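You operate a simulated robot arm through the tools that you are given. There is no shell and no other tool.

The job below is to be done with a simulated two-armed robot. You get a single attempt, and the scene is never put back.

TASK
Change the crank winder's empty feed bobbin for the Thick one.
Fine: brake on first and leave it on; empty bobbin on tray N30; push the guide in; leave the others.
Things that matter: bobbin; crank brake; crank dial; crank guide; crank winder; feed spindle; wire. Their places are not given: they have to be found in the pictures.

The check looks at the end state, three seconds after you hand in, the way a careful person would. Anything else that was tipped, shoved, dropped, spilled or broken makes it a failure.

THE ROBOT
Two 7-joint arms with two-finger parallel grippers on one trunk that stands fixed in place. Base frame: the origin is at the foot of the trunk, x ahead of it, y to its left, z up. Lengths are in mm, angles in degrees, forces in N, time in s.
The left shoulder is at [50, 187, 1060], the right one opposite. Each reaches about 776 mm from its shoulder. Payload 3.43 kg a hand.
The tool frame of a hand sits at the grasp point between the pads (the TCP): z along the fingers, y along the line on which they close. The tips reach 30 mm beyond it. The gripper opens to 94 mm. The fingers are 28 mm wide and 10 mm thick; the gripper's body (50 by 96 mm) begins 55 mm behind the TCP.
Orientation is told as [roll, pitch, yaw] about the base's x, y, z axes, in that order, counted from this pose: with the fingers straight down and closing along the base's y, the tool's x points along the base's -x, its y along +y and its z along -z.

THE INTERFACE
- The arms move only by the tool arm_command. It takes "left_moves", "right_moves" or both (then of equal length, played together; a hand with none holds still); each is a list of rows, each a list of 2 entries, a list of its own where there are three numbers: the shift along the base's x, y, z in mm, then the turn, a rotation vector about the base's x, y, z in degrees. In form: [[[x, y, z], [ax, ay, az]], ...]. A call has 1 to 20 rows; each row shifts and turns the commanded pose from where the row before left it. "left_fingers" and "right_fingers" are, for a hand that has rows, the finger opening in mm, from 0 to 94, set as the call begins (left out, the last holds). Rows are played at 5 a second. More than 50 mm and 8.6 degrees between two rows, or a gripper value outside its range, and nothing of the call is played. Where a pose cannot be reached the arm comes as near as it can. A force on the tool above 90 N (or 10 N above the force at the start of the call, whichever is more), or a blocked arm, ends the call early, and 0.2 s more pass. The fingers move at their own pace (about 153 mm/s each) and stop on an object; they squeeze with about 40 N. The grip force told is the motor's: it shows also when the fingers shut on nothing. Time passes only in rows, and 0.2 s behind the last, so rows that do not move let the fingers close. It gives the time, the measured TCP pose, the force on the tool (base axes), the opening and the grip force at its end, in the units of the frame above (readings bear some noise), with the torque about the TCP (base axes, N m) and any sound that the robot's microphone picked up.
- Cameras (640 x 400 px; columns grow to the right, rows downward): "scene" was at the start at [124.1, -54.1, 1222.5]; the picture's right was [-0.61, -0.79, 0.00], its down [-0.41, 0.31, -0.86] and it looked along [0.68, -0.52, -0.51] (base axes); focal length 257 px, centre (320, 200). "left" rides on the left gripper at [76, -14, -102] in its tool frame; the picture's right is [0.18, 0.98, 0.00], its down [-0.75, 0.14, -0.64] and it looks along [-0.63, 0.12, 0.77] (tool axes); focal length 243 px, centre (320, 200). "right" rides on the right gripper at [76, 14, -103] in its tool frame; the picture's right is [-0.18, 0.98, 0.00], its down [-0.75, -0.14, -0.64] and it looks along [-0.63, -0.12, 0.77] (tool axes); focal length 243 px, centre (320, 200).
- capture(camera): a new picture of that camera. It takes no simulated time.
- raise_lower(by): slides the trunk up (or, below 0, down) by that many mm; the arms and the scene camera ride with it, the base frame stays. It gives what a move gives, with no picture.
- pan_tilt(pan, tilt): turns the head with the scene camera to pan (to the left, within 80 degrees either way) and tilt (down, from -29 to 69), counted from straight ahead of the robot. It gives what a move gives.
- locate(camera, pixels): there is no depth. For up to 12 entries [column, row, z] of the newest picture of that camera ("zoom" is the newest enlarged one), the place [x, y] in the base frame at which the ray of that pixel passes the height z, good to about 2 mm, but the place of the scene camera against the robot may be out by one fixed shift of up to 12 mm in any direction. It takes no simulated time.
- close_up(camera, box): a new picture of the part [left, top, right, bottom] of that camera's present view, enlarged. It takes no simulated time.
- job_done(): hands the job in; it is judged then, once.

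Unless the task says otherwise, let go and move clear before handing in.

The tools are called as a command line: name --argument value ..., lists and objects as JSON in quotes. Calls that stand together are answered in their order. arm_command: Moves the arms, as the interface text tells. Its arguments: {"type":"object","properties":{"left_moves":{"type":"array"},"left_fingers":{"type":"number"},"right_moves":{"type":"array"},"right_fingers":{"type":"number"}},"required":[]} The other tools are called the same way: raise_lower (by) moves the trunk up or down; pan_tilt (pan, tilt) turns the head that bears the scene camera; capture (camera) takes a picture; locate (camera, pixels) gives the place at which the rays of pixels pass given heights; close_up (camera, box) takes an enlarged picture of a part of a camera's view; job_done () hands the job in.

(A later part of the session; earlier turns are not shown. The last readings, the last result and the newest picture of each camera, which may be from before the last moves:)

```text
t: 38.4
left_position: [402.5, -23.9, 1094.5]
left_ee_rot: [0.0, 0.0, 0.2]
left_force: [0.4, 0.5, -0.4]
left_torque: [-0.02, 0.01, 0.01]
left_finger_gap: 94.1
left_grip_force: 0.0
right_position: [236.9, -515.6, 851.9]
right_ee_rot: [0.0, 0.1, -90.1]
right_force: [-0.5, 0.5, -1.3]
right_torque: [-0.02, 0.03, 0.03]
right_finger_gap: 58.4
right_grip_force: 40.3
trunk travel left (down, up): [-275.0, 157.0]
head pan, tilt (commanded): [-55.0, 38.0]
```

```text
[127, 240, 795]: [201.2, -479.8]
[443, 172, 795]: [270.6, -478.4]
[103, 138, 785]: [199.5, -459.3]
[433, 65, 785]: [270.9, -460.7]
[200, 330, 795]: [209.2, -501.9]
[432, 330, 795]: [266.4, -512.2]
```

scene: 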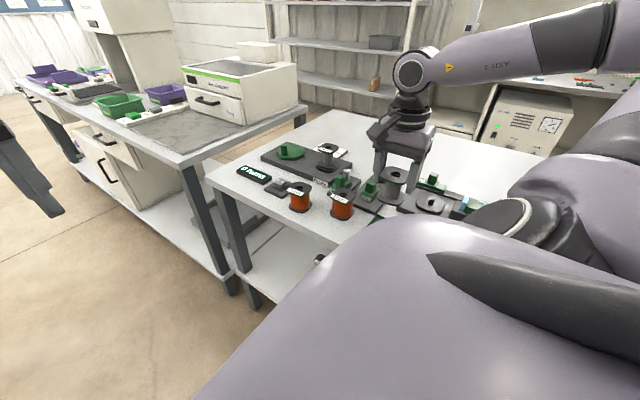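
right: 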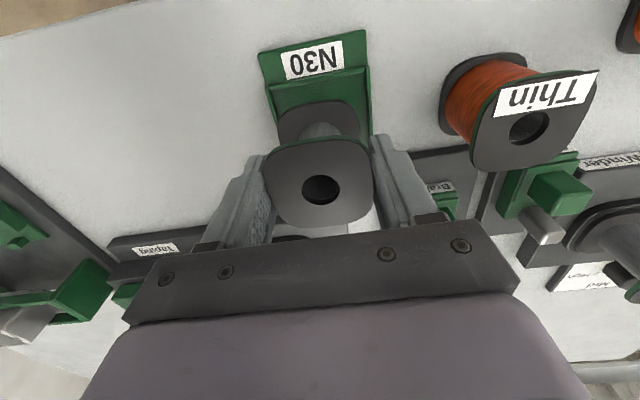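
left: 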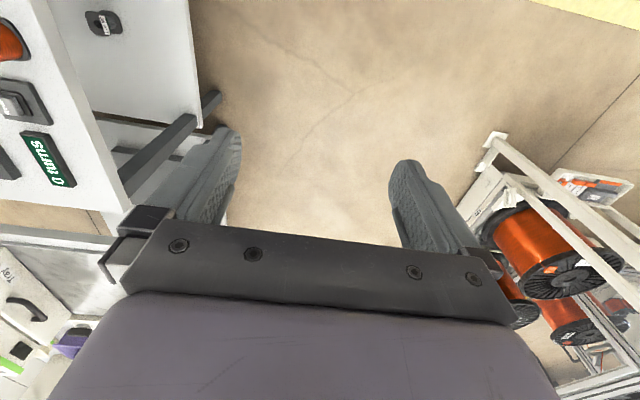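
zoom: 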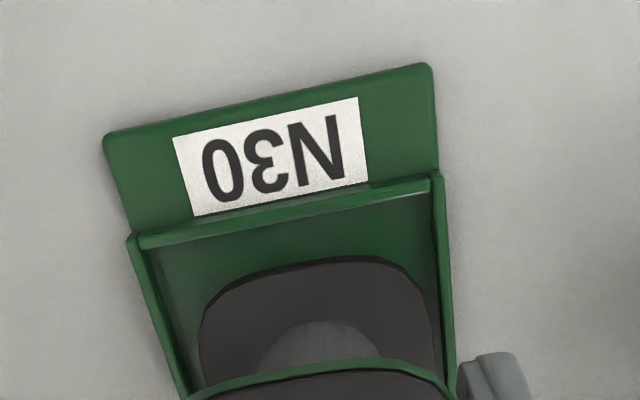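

Average x≈237, i.e. ~2 mm too far +x relative to the tray centre (235.2). Correct -2 in x, +0.6 y, and continue down gently.

arm_command --right_moves '[[[-2, 0.6, 0], [0, 0, 0]], [[0, 0, -2], [0, 0, 0]], [[0, 0, -1], [0, 0, 0]], [[0, 0, 0], [0, 0, 0]]]'

close_up --camera "right" --box '[250, 10, 390, 150]'

```text
t: 39.4
left_position: [403.0, -24.7, 1094.0]
left_ee_rot: [0.1, 0.0, 0.2]
left_force: [-0.2, -1.3, -0.5]
left_torque: [-0.04, 0.02, 0.0]
left_finger_gap: 93.8
left_grip_force: 0.0
right_position: [236.4, -514.4, 850.3]
right_ee_rot: [0.0, -0.1, -90.1]
right_force: [0.3, -0.1, 0.0]
right_torque: [-0.04, 0.02, 0.0]
right_finger_gap: 58.4
right_grip_force: 39.3
trunk travel left (down, up): [-275.0, 157.0]
head pan, tilt (commanded): [-55.0, 38.0]
```

```text
2.86 times, centred on (320, 80) of right
```

zoom: 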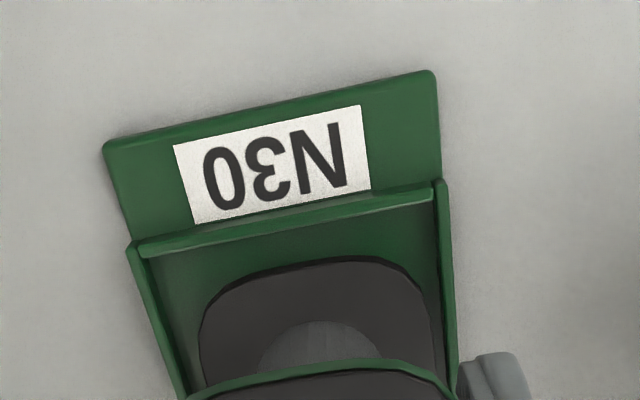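

The picture shows the bobbin still slightly right of the tray centre. Nudge -1.5 in x again and check.

arm_command --right_moves '[[[-1.5, 0, 0], [0, 0, 0]], [[0, 0, 0], [0, 0, 0]]]'

close_up --camera "right" --box '[250, 10, 390, 150]'

locate --camera "zoom" --pixels '[[130, 243, 795], [445, 180, 795], [200, 330, 790], [432, 330, 790]]'

```text
t: 40.0
left_position: [404.0, -24.6, 1094.8]
left_ee_rot: [0.1, 0.1, 0.1]
left_force: [0.6, 0.2, 0.5]
left_torque: [-0.03, 0.02, 0.02]
left_finger_gap: 93.9
left_grip_force: 0.0
right_position: [234.8, -515.5, 850.5]
right_ee_rot: [0.1, 0.1, -90.0]
right_force: [0.9, -0.3, -1.2]
right_torque: [-0.02, 0.0, 0.01]
right_finger_gap: 58.4
right_grip_force: 39.5
trunk travel left (down, up): [-275.0, 157.0]
head pan, tilt (commanded): [-55.0, 38.0]
```

```text
2.86 times, centred on (320, 80) of right
```

zoom: 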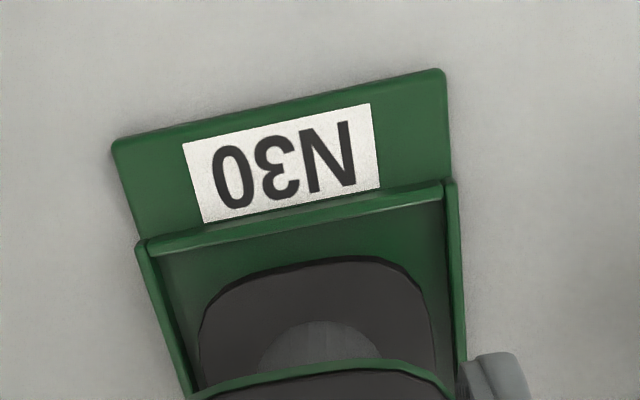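

```text
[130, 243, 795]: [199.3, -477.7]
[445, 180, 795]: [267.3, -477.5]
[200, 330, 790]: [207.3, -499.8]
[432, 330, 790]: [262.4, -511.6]
```

Now the bobbin is centred between the tray rims (equal ~18 px gaps). Descend further in 1.5–2 mm steps.

arm_command --right_moves '[[[0, 0, -2], [0, 0, 0]], [[0, 0, -2], [0, 0, 0]], [[0, 0, 0], [0, 0, 0]]]'

close_up --camera "right" --box '[250, 10, 390, 150]'

```text
t: 40.8
left_position: [402.9, -25.2, 1094.9]
left_ee_rot: [0.1, 0.1, 0.2]
left_force: [0.7, 0.6, 0.4]
left_torque: [0.0, 0.0, -0.02]
left_finger_gap: 94.1
left_grip_force: 0.1
right_position: [234.3, -512.7, 847.6]
right_ee_rot: [0.0, 0.0, -90.0]
right_force: [0.5, -0.7, -0.5]
right_torque: [-0.04, -0.01, -0.03]
right_finger_gap: 58.2
right_grip_force: 39.8
trunk travel left (down, up): [-275.0, 157.0]
head pan, tilt (commanded): [-55.0, 38.0]
```

```text
2.86 times, centred on (320, 80) of right
```

zoom: 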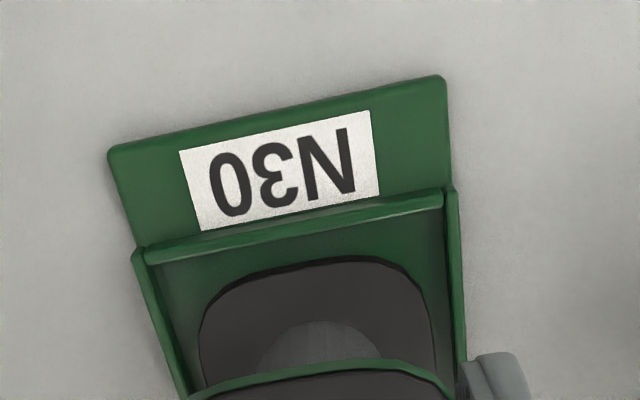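

arm_command --right_moves '[[[0, 0, -1.5], [0, 0, 0]], [[0, 0, -1.5], [0, 0, 0]], [[0, 0, 0], [0, 0, 0]]]'

close_up --camera "right" --box '[250, 10, 390, 150]'

```text
t: 41.6
left_position: [402.6, -24.2, 1093.9]
left_ee_rot: [0.0, 0.0, 0.1]
left_force: [0.2, 0.9, -0.9]
left_torque: [-0.01, -0.03, 0.01]
left_finger_gap: 93.9
left_grip_force: 0.1
right_position: [234.0, -514.0, 844.9]
right_ee_rot: [0.0, 0.0, -90.0]
right_force: [0.5, -0.3, -1.3]
right_torque: [-0.02, -0.01, -0.01]
right_finger_gap: 58.5
right_grip_force: 40.0
trunk travel left (down, up): [-275.0, 157.0]
head pan, tilt (commanded): [-55.0, 38.0]
```

```text
2.86 times, centred on (320, 80) of right
```

zoom: 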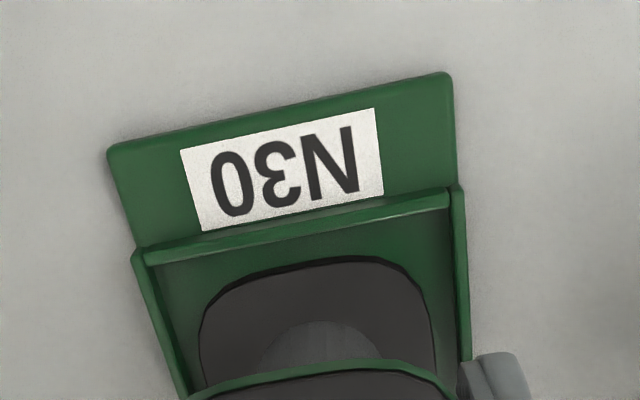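

arm_command --right_moves '[[[0, -0.5, -1.5], [0, 0, 0]], [[0, 0, -1.5], [0, 0, 0]], [[0, 0, 0], [0, 0, 0]]]'

close_up --camera "right" --box '[250, 10, 390, 150]'

```text
t: 42.4
left_position: [402.1, -24.3, 1094.8]
left_ee_rot: [-0.1, -0.2, 0.1]
left_force: [0.4, 0.1, 0.2]
left_torque: [-0.04, -0.03, -0.03]
left_finger_gap: 94.2
left_grip_force: 0.0
right_position: [235.0, -515.6, 843.0]
right_ee_rot: [0.1, -0.1, -90.1]
right_force: [-0.3, 0.3, 14.0]
right_torque: [0.2, 0.31, 0.01]
right_finger_gap: 58.3
right_grip_force: 40.0
trunk travel left (down, up): [-275.0, 157.0]
head pan, tilt (commanded): [-55.0, 38.0]
```

```text
2.86 times, centred on (320, 80) of right
```

zoom: 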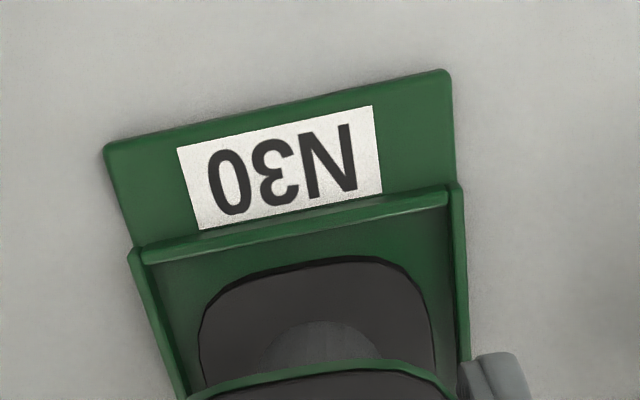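

Upward 14 N with no lateral force at TCP 843: the bobbin is seated on the tray floor over the peg. Relax 2 mm, open the fingers and rise.

arm_command --right_moves '[[[0, 0, 1.5], [0, 0, 0]], [[0, 0, 0], [0, 0, 0]]]'

arm_command --right_moves '[[[0, 0, 0], [0, 0, 0]], [[0, 0, 0], [0, 0, 0]], [[0, 0, 0], [0, 0, 0]]]' --right_fingers 82

capture --camera "right"

```text
t: 43.0
left_position: [401.7, -24.5, 1093.6]
left_ee_rot: [-0.1, -0.1, 0.1]
left_force: [0.5, 0.4, 0.0]
left_torque: [-0.02, 0.03, -0.01]
left_finger_gap: 94.1
left_grip_force: 0.0
right_position: [234.9, -514.8, 843.4]
right_ee_rot: [-0.1, 0.0, -90.1]
right_force: [-0.4, -3.0, 7.1]
right_torque: [0.03, 0.1, -0.01]
right_finger_gap: 58.4
right_grip_force: 40.2
trunk travel left (down, up): [-275.0, 157.0]
head pan, tilt (commanded): [-55.0, 38.0]
```

```text
t: 43.8
left_position: [402.1, -22.9, 1095.4]
left_ee_rot: [0.0, 0.1, 0.1]
left_force: [0.4, -0.3, 0.1]
left_torque: [0.02, 0.01, 0.04]
left_finger_gap: 93.7
left_grip_force: 0.0
right_position: [235.1, -516.2, 842.2]
right_ee_rot: [0.1, 0.0, -90.1]
right_force: [0.3, -0.4, 1.0]
right_torque: [-0.03, -0.01, -0.02]
right_finger_gap: 82.0
right_grip_force: 0.1
trunk travel left (down, up): [-275.0, 157.0]
head pan, tilt (commanded): [-55.0, 38.0]
```

```text
taken
```

right: 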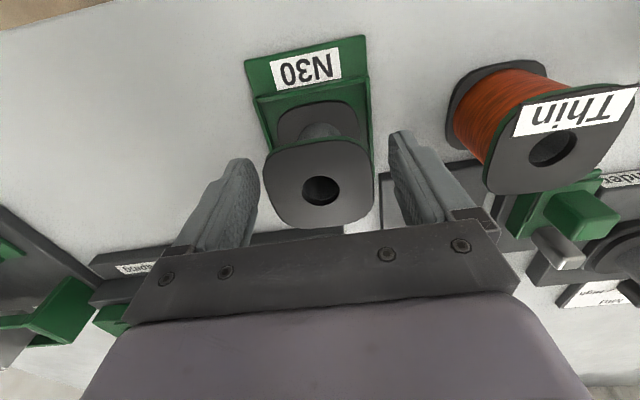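

The bobbin stands on N30. Rise straight up clear of it and check.

arm_command --right_moves '[[[0, 0, 25], [0, 0, 0]], [[0, 0, 35], [0, 0, 0]], [[0, 0, 30], [0, 0, 0]], [[0, 0, 0], [0, 0, 0]]]'

capture --camera "right"

close_up --camera "right" --box '[240, 20, 400, 180]'

```text
t: 44.8
left_position: [402.7, -23.5, 1093.2]
left_ee_rot: [0.0, 0.0, 0.1]
left_force: [-0.2, -0.5, -0.5]
left_torque: [-0.04, 0.03, -0.01]
left_finger_gap: 94.1
left_grip_force: 0.0
right_position: [235.8, -513.7, 933.9]
right_ee_rot: [-0.1, 0.0, -90.0]
right_force: [-0.1, -0.3, 0.5]
right_torque: [0.0, 0.0, -0.01]
right_finger_gap: 81.7
right_grip_force: 0.1
trunk travel left (down, up): [-275.0, 157.0]
head pan, tilt (commanded): [-55.0, 38.0]
```

```text
taken
```

right: 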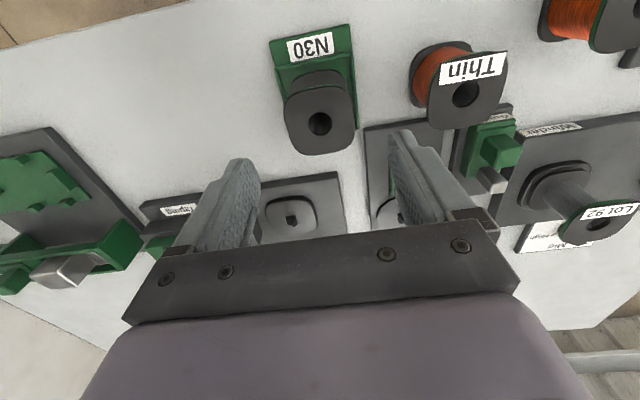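

```text
2.50 times, centred on (320, 100) of right
```

zoom: 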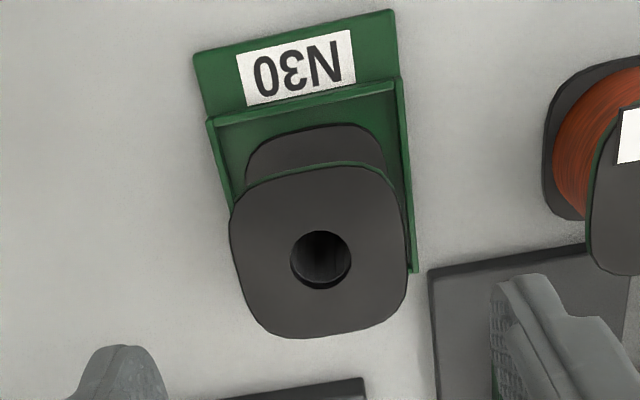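

The empty bobbin is upright inside N30. Now move above the Thick bobbin near (455,-478).

arm_command --right_moves '[[[40, 5, 0], [0, 0, 0]], [[45, 8, 0], [0, 0, 0]], [[45, 8, 0], [0, 0, 0]], [[45, 8, 0], [0, 0, 0]], [[44, 7, 0], [0, 0, 0]], [[0, 0, 0], [0, 0, 0]]]' --right_fingers 86

capture --camera "right"

close_up --camera "right" --box '[220, 20, 440, 220]'

capture --camera "scene"

```text
t: 46.2
left_position: [402.1, -24.9, 1094.3]
left_ee_rot: [0.0, 0.0, 0.1]
left_force: [-0.4, -0.7, -0.2]
left_torque: [0.0, 0.0, -0.03]
left_finger_gap: 94.1
left_grip_force: 0.0
right_position: [451.3, -479.4, 932.4]
right_ee_rot: [0.1, 0.0, -90.1]
right_force: [0.3, 0.4, -0.2]
right_torque: [-0.02, 0.03, -0.03]
right_finger_gap: 86.0
right_grip_force: 0.1
trunk travel left (down, up): [-275.0, 157.0]
head pan, tilt (commanded): [-55.0, 38.0]
```

```text
taken
```

right: 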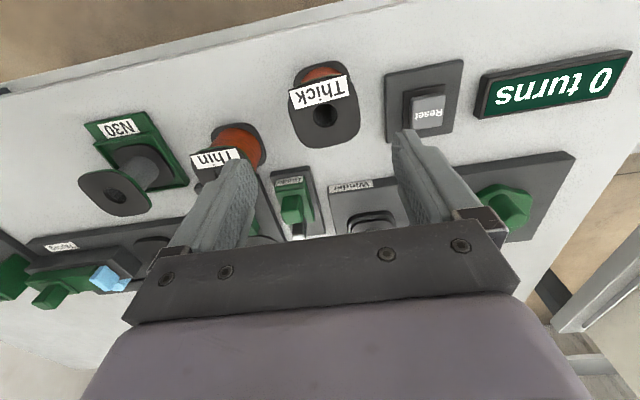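

```text
2.00 times, centred on (330, 120) of right
```

zoom: 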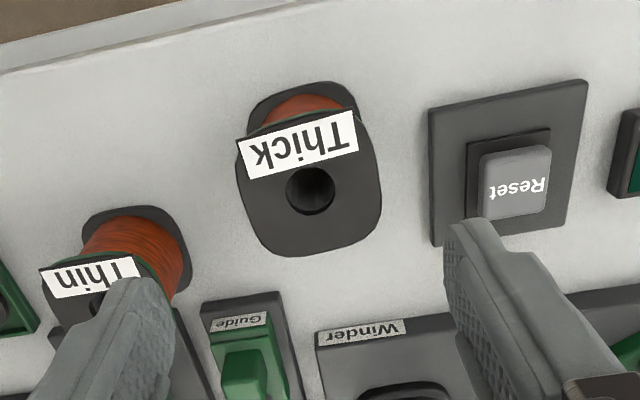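

```text
taken
```

scene: 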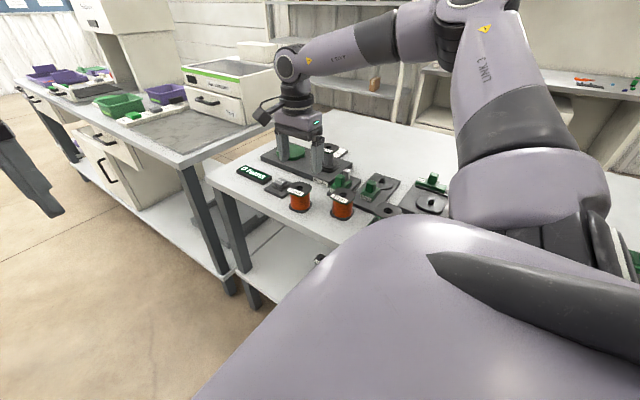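

Thick's hole is at full (325.5,115). I'll locate Thick and the Reset unit to check right-finger clearance.

locate --camera "right" --pixels '[[325.5, 115, 835], [325.5, 115, 843], [325.5, 115, 850], [385, 74, 785], [464, 60, 785], [386.5, 143, 785], [400, 98, 810], [411, 97, 815], [400, 130, 815], [445, 92, 815]]'

close_up --camera "right" --box '[280, 50, 380, 160]'

close_up --camera "scene" --box '[240, 130, 340, 230]'

```text
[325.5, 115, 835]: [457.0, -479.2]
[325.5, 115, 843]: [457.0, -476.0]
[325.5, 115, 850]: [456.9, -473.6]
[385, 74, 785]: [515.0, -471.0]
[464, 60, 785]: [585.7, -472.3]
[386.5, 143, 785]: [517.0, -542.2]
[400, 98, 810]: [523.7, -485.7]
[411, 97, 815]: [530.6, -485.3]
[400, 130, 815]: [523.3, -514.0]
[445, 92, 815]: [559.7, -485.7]
```

```text
3.64 times, centred on (330, 105) of right
```

zoom: 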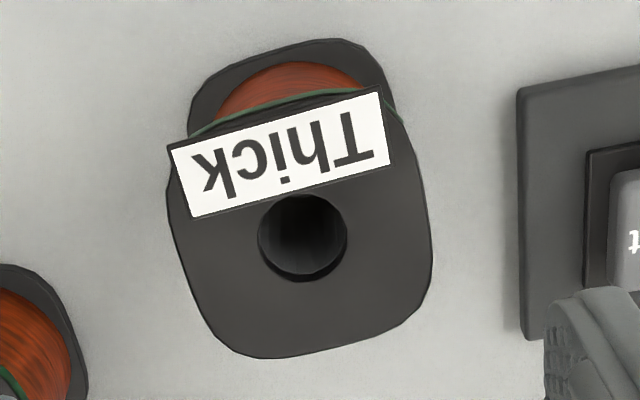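

```text
4.00 times, centred on (290, 180) of scene
```

zoom: 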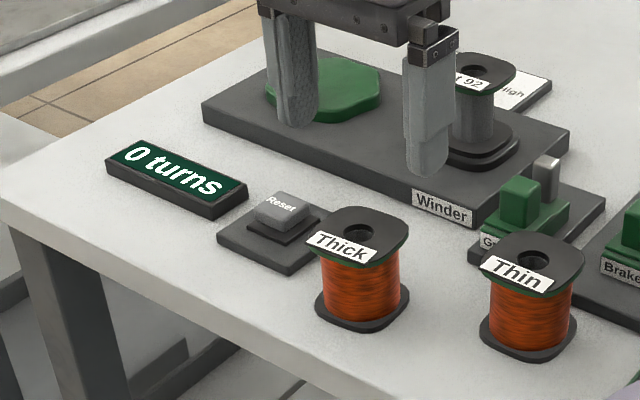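

Thick is at ≈(456.5,-475.7, top ≈843); the Reset plate begins at x≈515, so with 78 mm opening the right finger (outer x≈505) clears it. Move over it and partway down.

arm_command --right_moves '[[[5, 4, -10], [0, 0, 0]], [[0, 0, -35], [0, 0, 0]], [[0, 0, 0], [0, 0, 0]]]' --right_fingers 78

capture --camera "right"

close_up --camera "right" --box '[220, 60, 440, 240]'

```text
t: 47.0
left_position: [403.1, -24.1, 1094.6]
left_ee_rot: [0.0, 0.0, 0.1]
left_force: [-0.4, -0.5, 0.7]
left_torque: [0.0, -0.04, -0.02]
left_finger_gap: 93.9
left_grip_force: 0.1
right_position: [457.8, -475.1, 889.7]
right_ee_rot: [0.0, -0.1, -90.0]
right_force: [0.5, -0.1, -0.2]
right_torque: [-0.03, 0.01, -0.02]
right_finger_gap: 77.6
right_grip_force: 0.1
trunk travel left (down, up): [-275.0, 157.0]
head pan, tilt (commanded): [-55.0, 38.0]
```

```text
taken
```

right: 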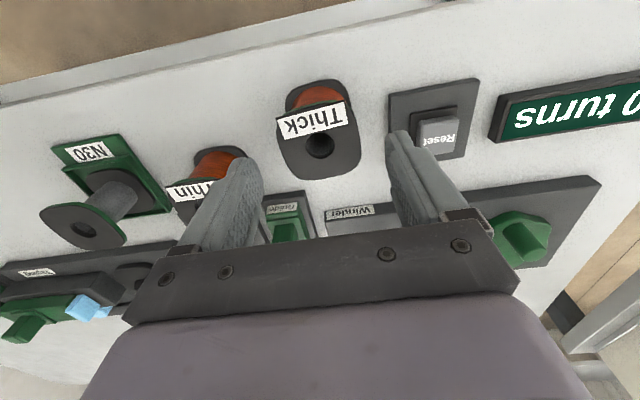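

```text
2.22 times, centred on (330, 150) of right
```

zoom: 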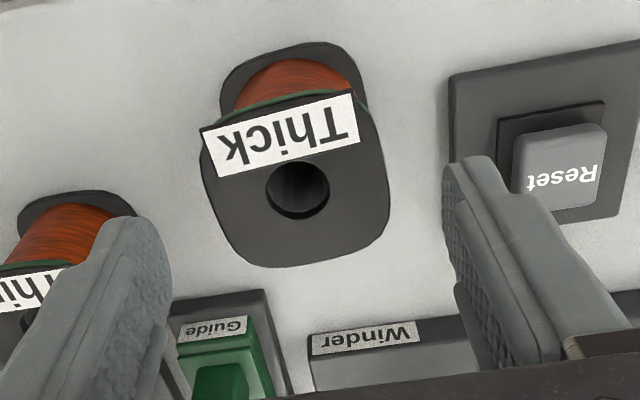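

The hole is at full (319.6,145.5), exactly where the TCP axis meets z≈842. Descend straight to TCP z≈841.

arm_command --right_moves '[[[0, 0, -25], [0, 0, 0]], [[0, 0, -23], [0, 0, 0]], [[0, 0, 0], [0, 0, 0]]]'

capture --camera "right"

close_up --camera "scene" --box '[240, 130, 340, 230]'

```text
t: 47.8
left_position: [403.1, -23.7, 1094.5]
left_ee_rot: [0.1, 0.0, 0.1]
left_force: [0.1, 0.6, 0.1]
left_torque: [0.01, -0.03, 0.0]
left_finger_gap: 94.2
left_grip_force: 0.1
right_position: [456.6, -474.4, 841.1]
right_ee_rot: [0.0, 0.0, -90.0]
right_force: [0.4, 0.2, -0.4]
right_torque: [0.02, 0.01, 0.03]
right_finger_gap: 78.2
right_grip_force: 0.0
trunk travel left (down, up): [-275.0, 157.0]
head pan, tilt (commanded): [-55.0, 38.0]
```

```text
taken
```

right: 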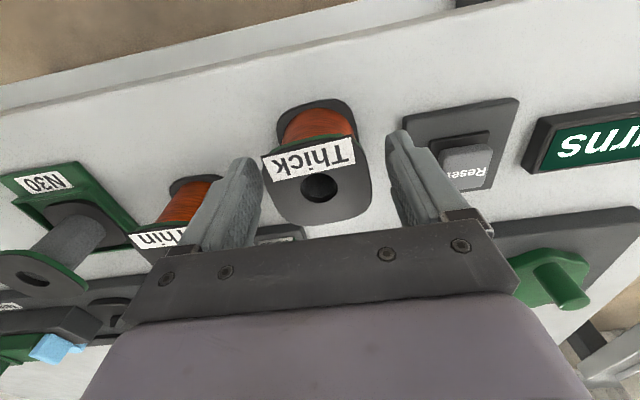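

```text
4.00 times, centred on (290, 180) of scene
```

zoom: 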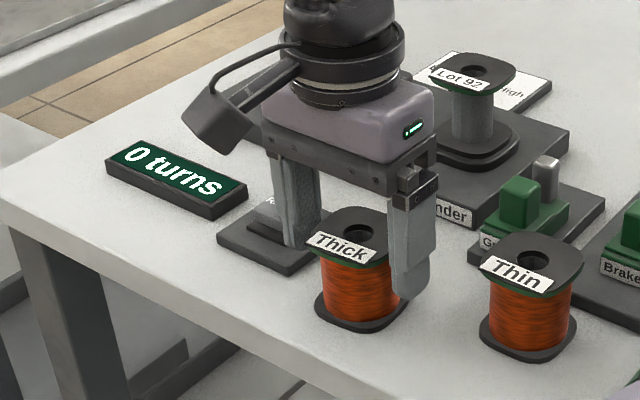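

The hole is at (320,187) — TCP is at the flange top level. Close the fingers on Thick's flange.

arm_command --right_moves '[[[0, 0, 0], [0, 0, 0]], [[0, 0, 0], [0, 0, 0]], [[0, 0, 0], [0, 0, 0]]]' --right_fingers 45

capture --camera "right"

close_up --camera "right" --box '[230, 80, 410, 240]'

```text
t: 48.6
left_position: [403.4, -24.8, 1094.3]
left_ee_rot: [0.1, 0.0, 0.1]
left_force: [0.4, 0.0, 0.7]
left_torque: [-0.02, 0.02, -0.04]
left_finger_gap: 93.8
left_grip_force: 0.0
right_position: [457.2, -474.9, 840.5]
right_ee_rot: [0.1, -0.1, -90.1]
right_force: [-0.5, -0.3, -0.8]
right_torque: [-0.01, -0.02, -0.02]
right_finger_gap: 59.0
right_grip_force: 40.2
trunk travel left (down, up): [-275.0, 157.0]
head pan, tilt (commanded): [-55.0, 38.0]
```

```text
taken
```

right: 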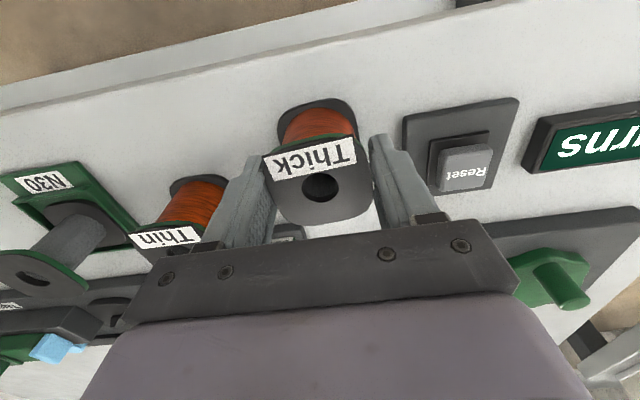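

```text
2.50 times, centred on (320, 160) of right
```

zoom: 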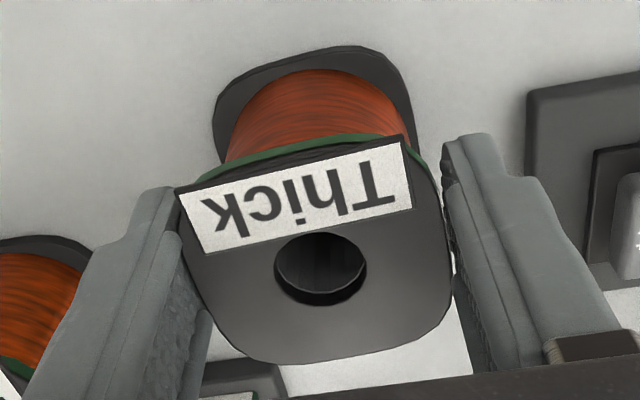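

Gripped at 59.0 mm (nearly square). Lift slowly and check that it holds level.

arm_command --right_moves '[[[0, 0, 4], [0, 0, 0]], [[0, 0, 6], [0, 0, 0]], [[0, 0, 10], [0, 0, 0]], [[0, 0, 0], [0, 0, 0]]]'

capture --camera "right"

close_up --camera "scene" --box '[240, 110, 340, 230]'

```text
t: 49.6
left_position: [402.7, -24.5, 1094.7]
left_ee_rot: [0.0, 0.0, 0.1]
left_force: [1.2, -0.1, -0.7]
left_torque: [0.02, -0.02, -0.04]
left_finger_gap: 94.0
left_grip_force: 0.1
right_position: [457.5, -472.4, 860.2]
right_ee_rot: [0.0, 0.0, -90.1]
right_force: [-0.4, -0.4, -3.3]
right_torque: [0.0, -0.01, 0.03]
right_finger_gap: 55.7
right_grip_force: 39.4
trunk travel left (down, up): [-275.0, 157.0]
head pan, tilt (commanded): [-55.0, 38.0]
```

```text
taken
```

right: 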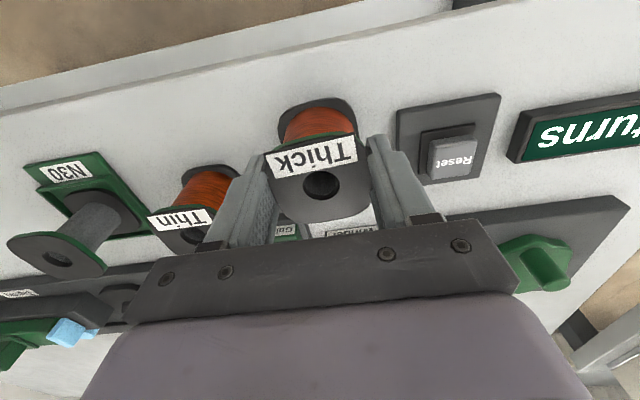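

```text
3.33 times, centred on (290, 170) of scene
```

zoom: 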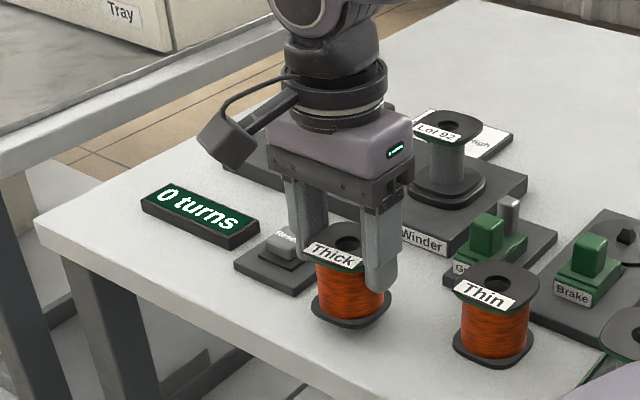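

The gap changed from 59.0 to 55.7, so Thick may have shifted or squared up in the grip. Zoom in to check.

close_up --camera "right" --box '[230, 80, 410, 240]'

arm_command --right_moves '[[[0, 0, 0], [0, 0, 0]], [[0, 0, 0], [0, 0, 0]]]'

close_up --camera "right" --box '[230, 80, 410, 240]'

```text
2.50 times, centred on (320, 160) of right
```

zoom: 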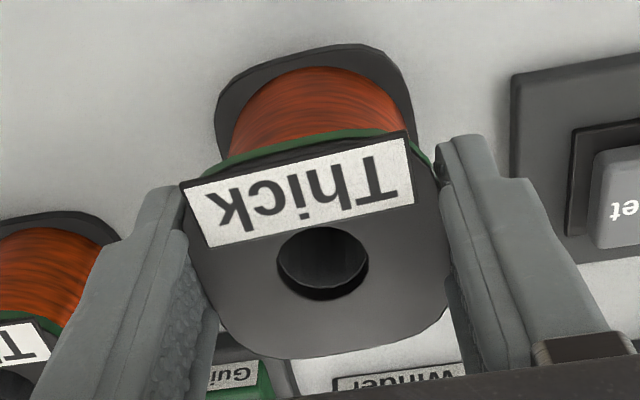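

```text
t: 50.2
left_position: [403.6, -24.8, 1094.6]
left_ee_rot: [0.0, 0.0, 0.1]
left_force: [0.1, 0.0, -0.1]
left_torque: [0.02, 0.01, 0.01]
left_finger_gap: 94.2
left_grip_force: 0.1
right_position: [457.1, -473.2, 859.4]
right_ee_rot: [0.1, 0.0, -90.1]
right_force: [1.2, 0.3, -3.0]
right_torque: [0.02, 0.0, -0.01]
right_finger_gap: 56.3
right_grip_force: 40.5
trunk travel left (down, up): [-275.0, 157.0]
head pan, tilt (commanded): [-55.0, 38.0]
```

```text
2.50 times, centred on (320, 160) of right
```

zoom: 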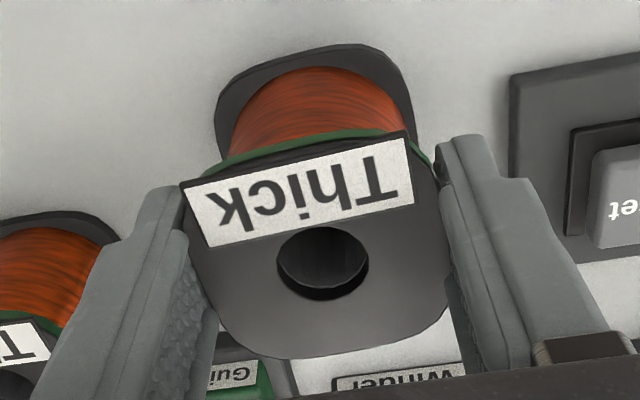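

Thick is held stably and level (weight ≈3 N), hole ~+2 mm in y from the TCP axis. Lift to ≈945 and carry to the feed spindle.

arm_command --right_moves '[[[0, 0, 25], [0, 0, 0]], [[0, 0, 30], [0, 0, 0]], [[0, 0, 30], [0, 0, 0]], [[0, 0, 0], [0, 0, 0]]]'

arm_command --right_moves '[[[-20, -30, 0], [0, 0, 0]], [[-20, -30, 0], [0, 0, 0]], [[-20, -30, 0], [0, 0, 0]], [[-20, -30, 0], [0, 0, 0]], [[-20, -30, 0], [0, 0, 0]], [[-20, -30, 0], [0, 0, 0]], [[-19, -30, 0], [0, 0, 0]], [[0, 0, 0], [0, 0, 0]]]'

capture --camera "right"

capture --camera "scene"

```text
t: 51.2
left_position: [403.4, -25.0, 1092.8]
left_ee_rot: [0.0, 0.1, 0.1]
left_force: [0.5, 0.2, -0.2]
left_torque: [-0.04, -0.04, 0.01]
left_finger_gap: 93.9
left_grip_force: 0.0
right_position: [456.5, -473.4, 943.6]
right_ee_rot: [0.0, 0.1, -90.1]
right_force: [-0.3, 0.0, -2.9]
right_torque: [-0.03, 0.04, -0.01]
right_finger_gap: 56.1
right_grip_force: 40.6
trunk travel left (down, up): [-275.0, 157.0]
head pan, tilt (commanded): [-55.0, 38.0]
```

```text
t: 53.0
left_position: [403.2, -25.8, 1093.9]
left_ee_rot: [0.0, 0.0, 0.1]
left_force: [-0.4, 0.7, 0.4]
left_torque: [-0.01, 0.01, 0.01]
left_finger_gap: 94.0
left_grip_force: 0.0
right_position: [316.4, -689.4, 945.8]
right_ee_rot: [0.0, 0.1, -90.0]
right_force: [0.3, 0.3, -3.5]
right_torque: [0.04, 0.04, 0.0]
right_finger_gap: 55.7
right_grip_force: 39.6
trunk travel left (down, up): [-275.0, 157.0]
head pan, tilt (commanded): [-55.0, 38.0]
```

```text
taken
```

right: 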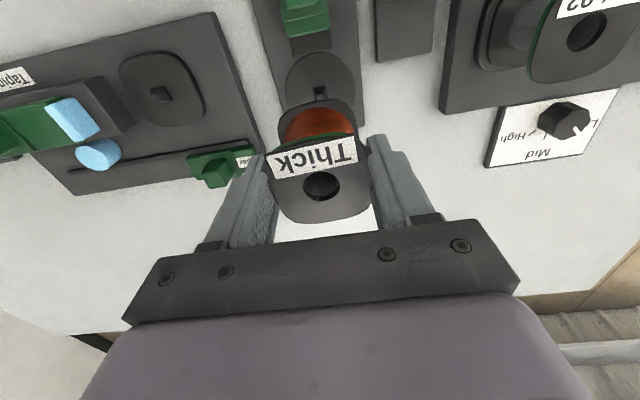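

```text
taken
```

scene: 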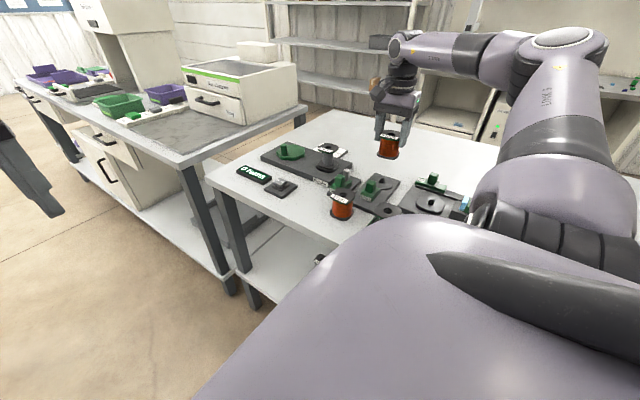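

Thick is above the feed spindle; the spindle disc and peg are visible at (320,90). Zoom in to align.

close_up --camera "right" --box '[270, 40, 370, 120]'

locate --camera "zoom" --pixels '[[320, 250, 792], [287, 212, 792], [355, 202, 792], [320, 250, 802], [95, 290, 792], [545, 245, 792], [300, 65, 792]]'

```text
5.00 times, centred on (320, 80) of right
```

zoom: 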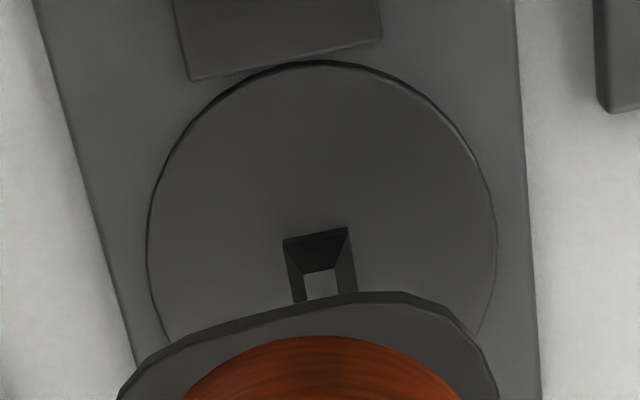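

```text
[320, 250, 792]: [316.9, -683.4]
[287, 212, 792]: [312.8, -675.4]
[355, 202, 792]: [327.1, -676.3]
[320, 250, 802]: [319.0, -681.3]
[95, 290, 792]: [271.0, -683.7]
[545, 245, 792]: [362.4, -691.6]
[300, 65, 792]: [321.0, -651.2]
```

locate --camera "zoom" --pixels '[[345, 293, 885], [345, 293, 889], [316, 234, 792], [147, 250, 792], [497, 235, 792], [322, 62, 792]]'

locate --camera "right" --pixels '[[321, 185, 945], [321, 185, 947], [294, 122, 885], [357, 115, 885], [320, 187, 945]]'

close_up --camera "right" --box '[250, 90, 390, 230]'

```text
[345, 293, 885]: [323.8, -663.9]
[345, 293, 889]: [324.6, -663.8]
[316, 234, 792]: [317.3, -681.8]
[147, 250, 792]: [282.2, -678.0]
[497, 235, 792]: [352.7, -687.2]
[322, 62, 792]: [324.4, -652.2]
```

```text
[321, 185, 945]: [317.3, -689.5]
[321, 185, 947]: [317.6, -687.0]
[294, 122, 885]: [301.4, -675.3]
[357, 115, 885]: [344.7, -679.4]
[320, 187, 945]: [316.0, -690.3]
```

```text
2.86 times, centred on (320, 160) of right
```

zoom: 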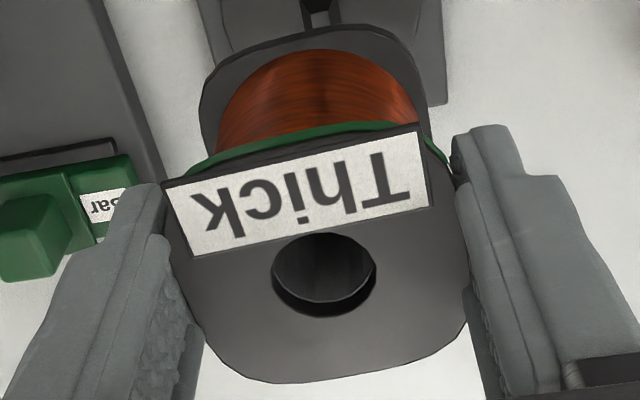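

I'll measure the held bobbin's top flange extents in the same picture to fix its centre relative to the spindle.

locate --camera "right" --pixels '[[320, 224, 947], [320, 149, 943], [321.4, 186, 947], [275, 165, 947], [366, 160, 947], [272, 180, 947], [371, 180, 947]]'

close_up --camera "scene" --box '[340, 90, 440, 200]'

```text
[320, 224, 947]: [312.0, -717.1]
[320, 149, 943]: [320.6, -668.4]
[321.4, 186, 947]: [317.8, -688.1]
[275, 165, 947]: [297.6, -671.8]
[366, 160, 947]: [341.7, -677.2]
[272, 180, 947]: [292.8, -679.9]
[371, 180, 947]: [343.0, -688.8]
```

```text
3.64 times, centred on (390, 145) of scene
```

zoom: 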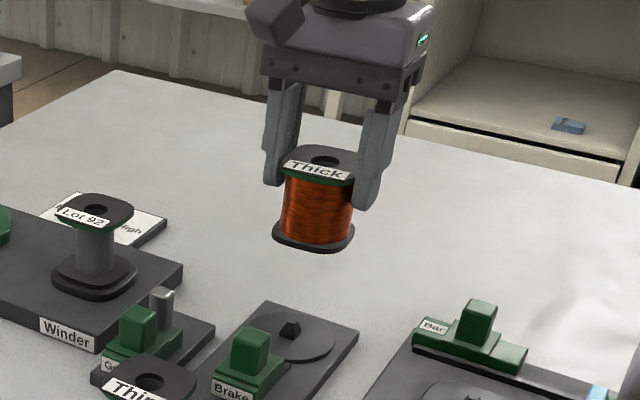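

From the measured flange width (99 px ↔ 56 mm) the flange top is ~6 mm below the TCP and the bobbin's axis ~3.6 mm to -y of it, while the peg is ~+3.8 mm to +y. So shift about +7 in y, +0.9 in x and lower partway, then re-check.

arm_command --right_moves '[[[0.9, 7, 0], [0, 0, 0]], [[0, 0, -30], [0, 0, 0]], [[0, 0, -20], [0, 0, 0]], [[0, 0, 0], [0, 0, 0]]]'

capture --camera "right"

close_up --camera "right" --box '[250, 40, 390, 160]'

close_up --camera "scene" --box '[340, 90, 440, 200]'

```text
t: 54.0
left_position: [402.7, -24.2, 1093.6]
left_ee_rot: [0.0, 0.0, 0.2]
left_force: [-0.4, -0.2, 0.1]
left_torque: [0.0, 0.04, -0.01]
left_finger_gap: 93.9
left_grip_force: 0.1
right_position: [321.5, -680.3, 897.3]
right_ee_rot: [0.0, -0.1, -90.0]
right_force: [0.2, 0.0, -3.6]
right_torque: [0.01, 0.02, 0.0]
right_finger_gap: 55.8
right_grip_force: 40.4
trunk travel left (down, up): [-275.0, 157.0]
head pan, tilt (commanded): [-55.0, 38.0]
```

```text
taken
```

right: 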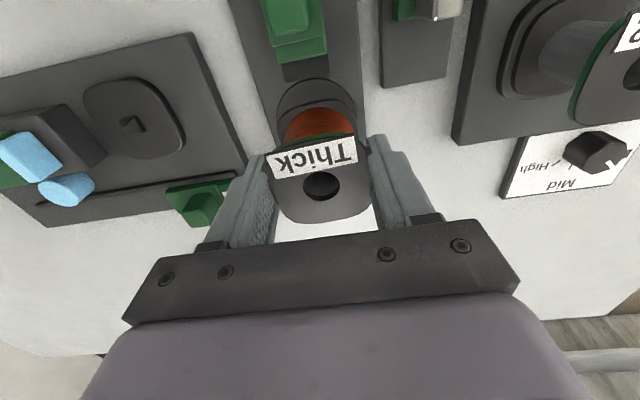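

```text
3.33 times, centred on (320, 100) of right
```

zoom: 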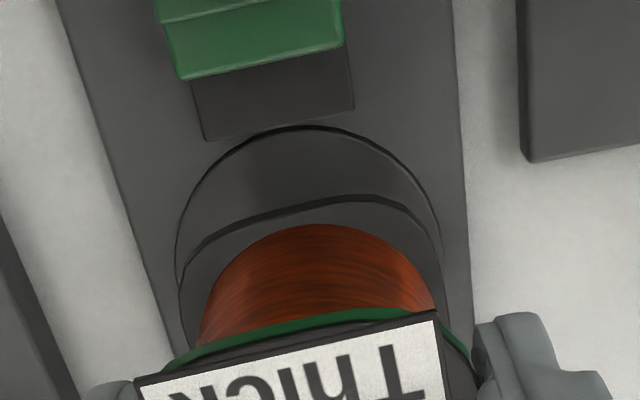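

```text
3.64 times, centred on (390, 145) of scene
```

zoom: 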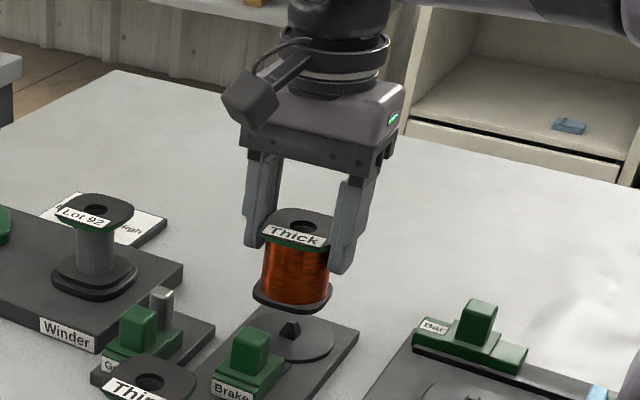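

The disc centre appears ~3.7 mm to -x and ~1.3 mm to -y of the bobbin axis now (reading x=321.5 also says so). Correct and re-check.

arm_command --right_moves '[[[-3.6, -1.3, 0], [0, 0, 0]], [[0, 0, -10], [0, 0, 0]], [[0, 0, 0], [0, 0, 0]]]'

arm_command --right_moves '[[[0, 0, 0], [0, 0, 0]]]'

close_up --camera "right" --box '[250, 40, 390, 160]'

```text
t: 54.8
left_position: [404.1, -25.3, 1093.2]
left_ee_rot: [0.0, -0.1, 0.0]
left_force: [-0.1, -0.1, 0.5]
left_torque: [-0.02, -0.01, -0.01]
left_finger_gap: 93.9
left_grip_force: 0.0
right_position: [316.8, -680.6, 885.5]
right_ee_rot: [0.0, 0.0, -90.0]
right_force: [-0.5, 0.4, -3.1]
right_torque: [0.05, 0.04, -0.02]
right_finger_gap: 56.0
right_grip_force: 40.0
trunk travel left (down, up): [-275.0, 157.0]
head pan, tilt (commanded): [-55.0, 38.0]
```

```text
t: 55.2
left_position: [402.8, -25.3, 1094.8]
left_ee_rot: [0.0, 0.1, 0.1]
left_force: [0.1, -0.8, 0.5]
left_torque: [-0.03, 0.01, 0.01]
left_finger_gap: 94.3
left_grip_force: 0.0
right_position: [318.0, -681.3, 885.5]
right_ee_rot: [0.0, -0.1, -90.0]
right_force: [0.4, 0.0, -2.6]
right_torque: [0.02, -0.01, 0.0]
right_finger_gap: 55.8
right_grip_force: 40.0
trunk travel left (down, up): [-275.0, 157.0]
head pan, tilt (commanded): [-55.0, 38.0]
```

```text
3.33 times, centred on (320, 100) of right
```

zoom: 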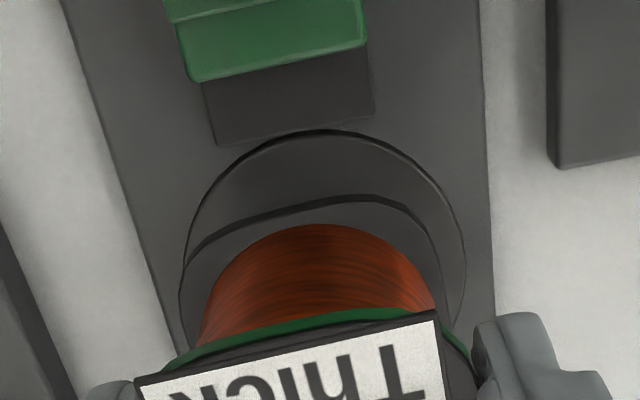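

Now disc centre vs bobbin axis agree within ~1 mm (disc centred at zoom col ≈324, flange/axis ≈323). Descend to just above the peg.

arm_command --right_moves '[[[0.5, 0, -7], [0, 0, 0]], [[0, 0, -6], [0, 0, 0]], [[0, 0, 0], [0, 0, 0]]]'

arm_command --right_moves '[[[0, 0, 0], [0, 0, 0]]]'

close_up --camera "right" --box '[250, 40, 390, 160]'

close_up --camera "scene" --box '[340, 110, 420, 200]'

```text
t: 56.0
left_position: [402.7, -25.2, 1094.0]
left_ee_rot: [0.0, 0.0, 0.1]
left_force: [-0.7, -0.2, -1.0]
left_torque: [-0.01, -0.03, 0.0]
left_finger_gap: 94.1
left_grip_force: 0.0
right_position: [317.3, -680.1, 871.8]
right_ee_rot: [0.0, -0.1, -90.2]
right_force: [0.3, -1.0, -3.3]
right_torque: [0.01, 0.01, -0.01]
right_finger_gap: 56.1
right_grip_force: 39.8
trunk travel left (down, up): [-275.0, 157.0]
head pan, tilt (commanded): [-55.0, 38.0]
```

```text
t: 56.4
left_position: [403.3, -25.0, 1093.1]
left_ee_rot: [-0.1, 0.1, 0.2]
left_force: [0.7, 0.4, -0.2]
left_torque: [0.0, 0.0, 0.02]
left_finger_gap: 93.9
left_grip_force: 0.0
right_position: [318.2, -682.3, 872.1]
right_ee_rot: [0.0, 0.0, -90.1]
right_force: [-0.1, 0.2, -2.6]
right_torque: [0.0, 0.02, -0.02]
right_finger_gap: 56.0
right_grip_force: 40.1
trunk travel left (down, up): [-275.0, 157.0]
head pan, tilt (commanded): [-55.0, 38.0]
```

```text
3.33 times, centred on (320, 100) of right
```

zoom: 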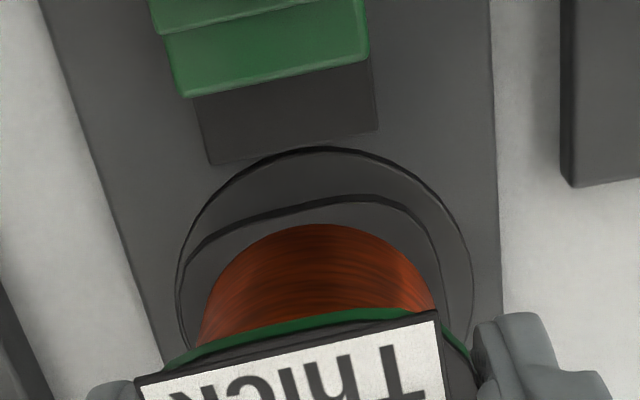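

```text
4.44 times, centred on (380, 155) of scene
```

zoom: 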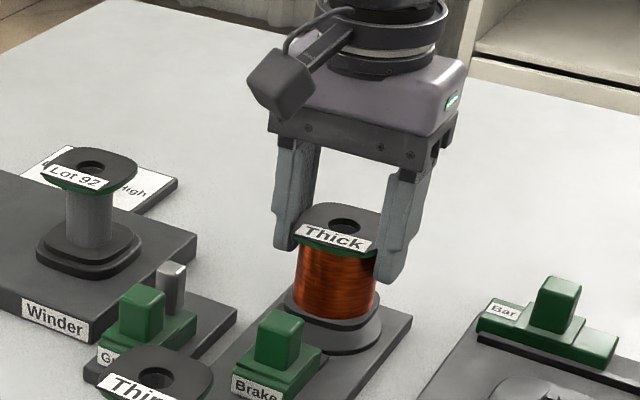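

Still centred (disc zoom centre ≈324; y offsets agree). Continue descending in small steps.

arm_command --right_moves '[[[0, 0, -3], [0, 0, 0]], [[0, 0, -3], [0, 0, 0]], [[0, 0, -2], [0, 0, 0]], [[0, 0, 0], [0, 0, 0]]]'

close_up --camera "right" --box '[250, 40, 390, 160]'

```text
t: 57.4
left_position: [402.2, -24.4, 1094.3]
left_ee_rot: [0.0, 0.0, 0.2]
left_force: [0.3, 0.9, -0.4]
left_torque: [0.02, 0.0, -0.04]
left_finger_gap: 94.2
left_grip_force: 0.0
right_position: [318.0, -680.0, 863.6]
right_ee_rot: [0.0, 0.0, -90.0]
right_force: [0.3, -0.2, -3.0]
right_torque: [-0.01, -0.02, 0.01]
right_finger_gap: 55.7
right_grip_force: 40.0
trunk travel left (down, up): [-275.0, 157.0]
head pan, tilt (commanded): [-55.0, 38.0]
```

```text
3.33 times, centred on (320, 100) of right
```

zoom: 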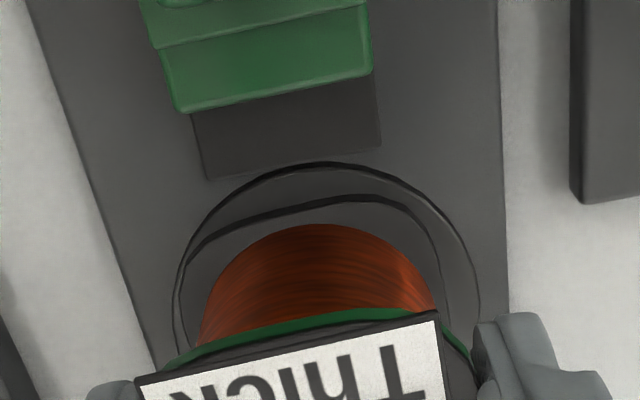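

arm_command --right_moves '[[[0.4, -0.7, 0], [0, 0, 0]], [[0, 0, -2], [0, 0, 0]], [[0, 0, -2], [0, 0, 0]], [[0, 0, 0], [0, 0, 0]]]'

close_up --camera "right" --box '[250, 40, 390, 160]'

```text
t: 58.4
left_position: [402.6, -23.7, 1093.4]
left_ee_rot: [0.0, 0.0, 0.1]
left_force: [0.0, 0.0, -0.3]
left_torque: [0.01, 0.03, 0.01]
left_finger_gap: 94.1
left_grip_force: 0.0
right_position: [319.0, -681.5, 860.6]
right_ee_rot: [0.0, -0.1, -90.0]
right_force: [0.0, 0.8, -3.1]
right_torque: [0.01, 0.03, 0.03]
right_finger_gap: 56.0
right_grip_force: 39.7
trunk travel left (down, up): [-275.0, 157.0]
head pan, tilt (commanded): [-55.0, 38.0]
```

```text
3.33 times, centred on (320, 100) of right
```

zoom: 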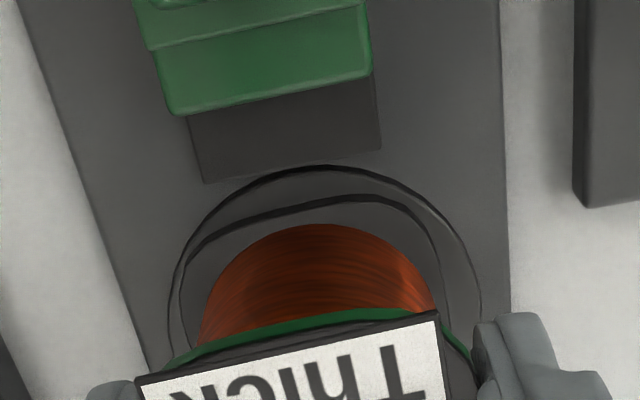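

The bobbin's lower flange looks ~1.5 mm to -x of the disc centre; nudge +1.3 in x and continue down.

arm_command --right_moves '[[[1.3, -0.3, 0], [0, 0, 0]], [[0, 0, -2], [0, 0, 0]], [[0, 0, -1], [0, 0, 0]], [[0, 0, 0], [0, 0, 0]]]'

close_up --camera "right" --box '[250, 40, 390, 160]'

close_up --camera "scene" --box '[340, 110, 420, 200]'

```text
t: 59.4
left_position: [402.3, -23.6, 1094.0]
left_ee_rot: [-0.1, -0.1, 0.1]
left_force: [0.3, -0.3, 0.1]
left_torque: [0.01, 0.01, 0.02]
left_finger_gap: 94.1
left_grip_force: 0.0
right_position: [318.9, -680.3, 859.3]
right_ee_rot: [0.2, -0.2, -90.1]
right_force: [-4.9, -0.9, 13.0]
right_torque: [0.16, -0.12, 0.05]
right_finger_gap: 55.6
right_grip_force: 40.1
trunk travel left (down, up): [-275.0, 157.0]
head pan, tilt (commanded): [-55.0, 38.0]
```

```text
3.33 times, centred on (320, 100) of right
```

zoom: 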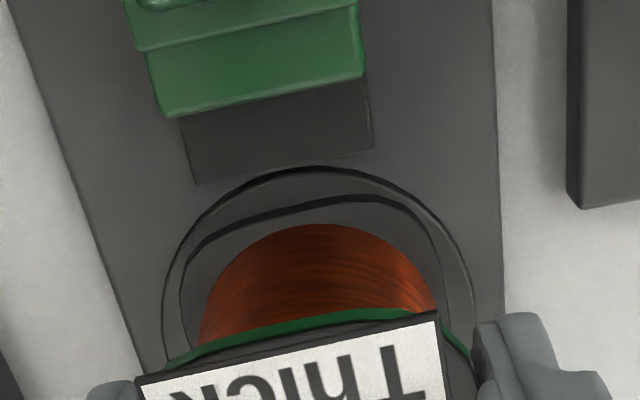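

```text
4.44 times, centred on (380, 155) of scene
```

zoom: 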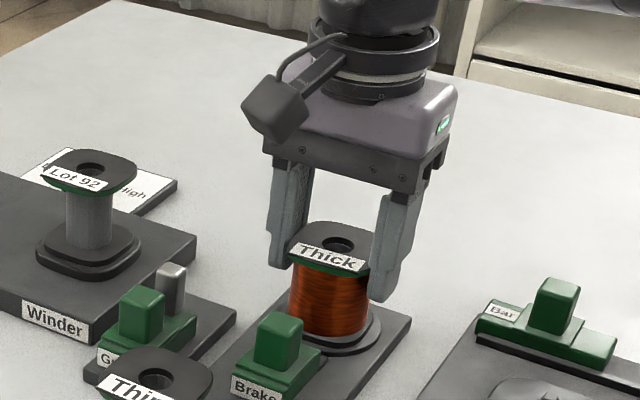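

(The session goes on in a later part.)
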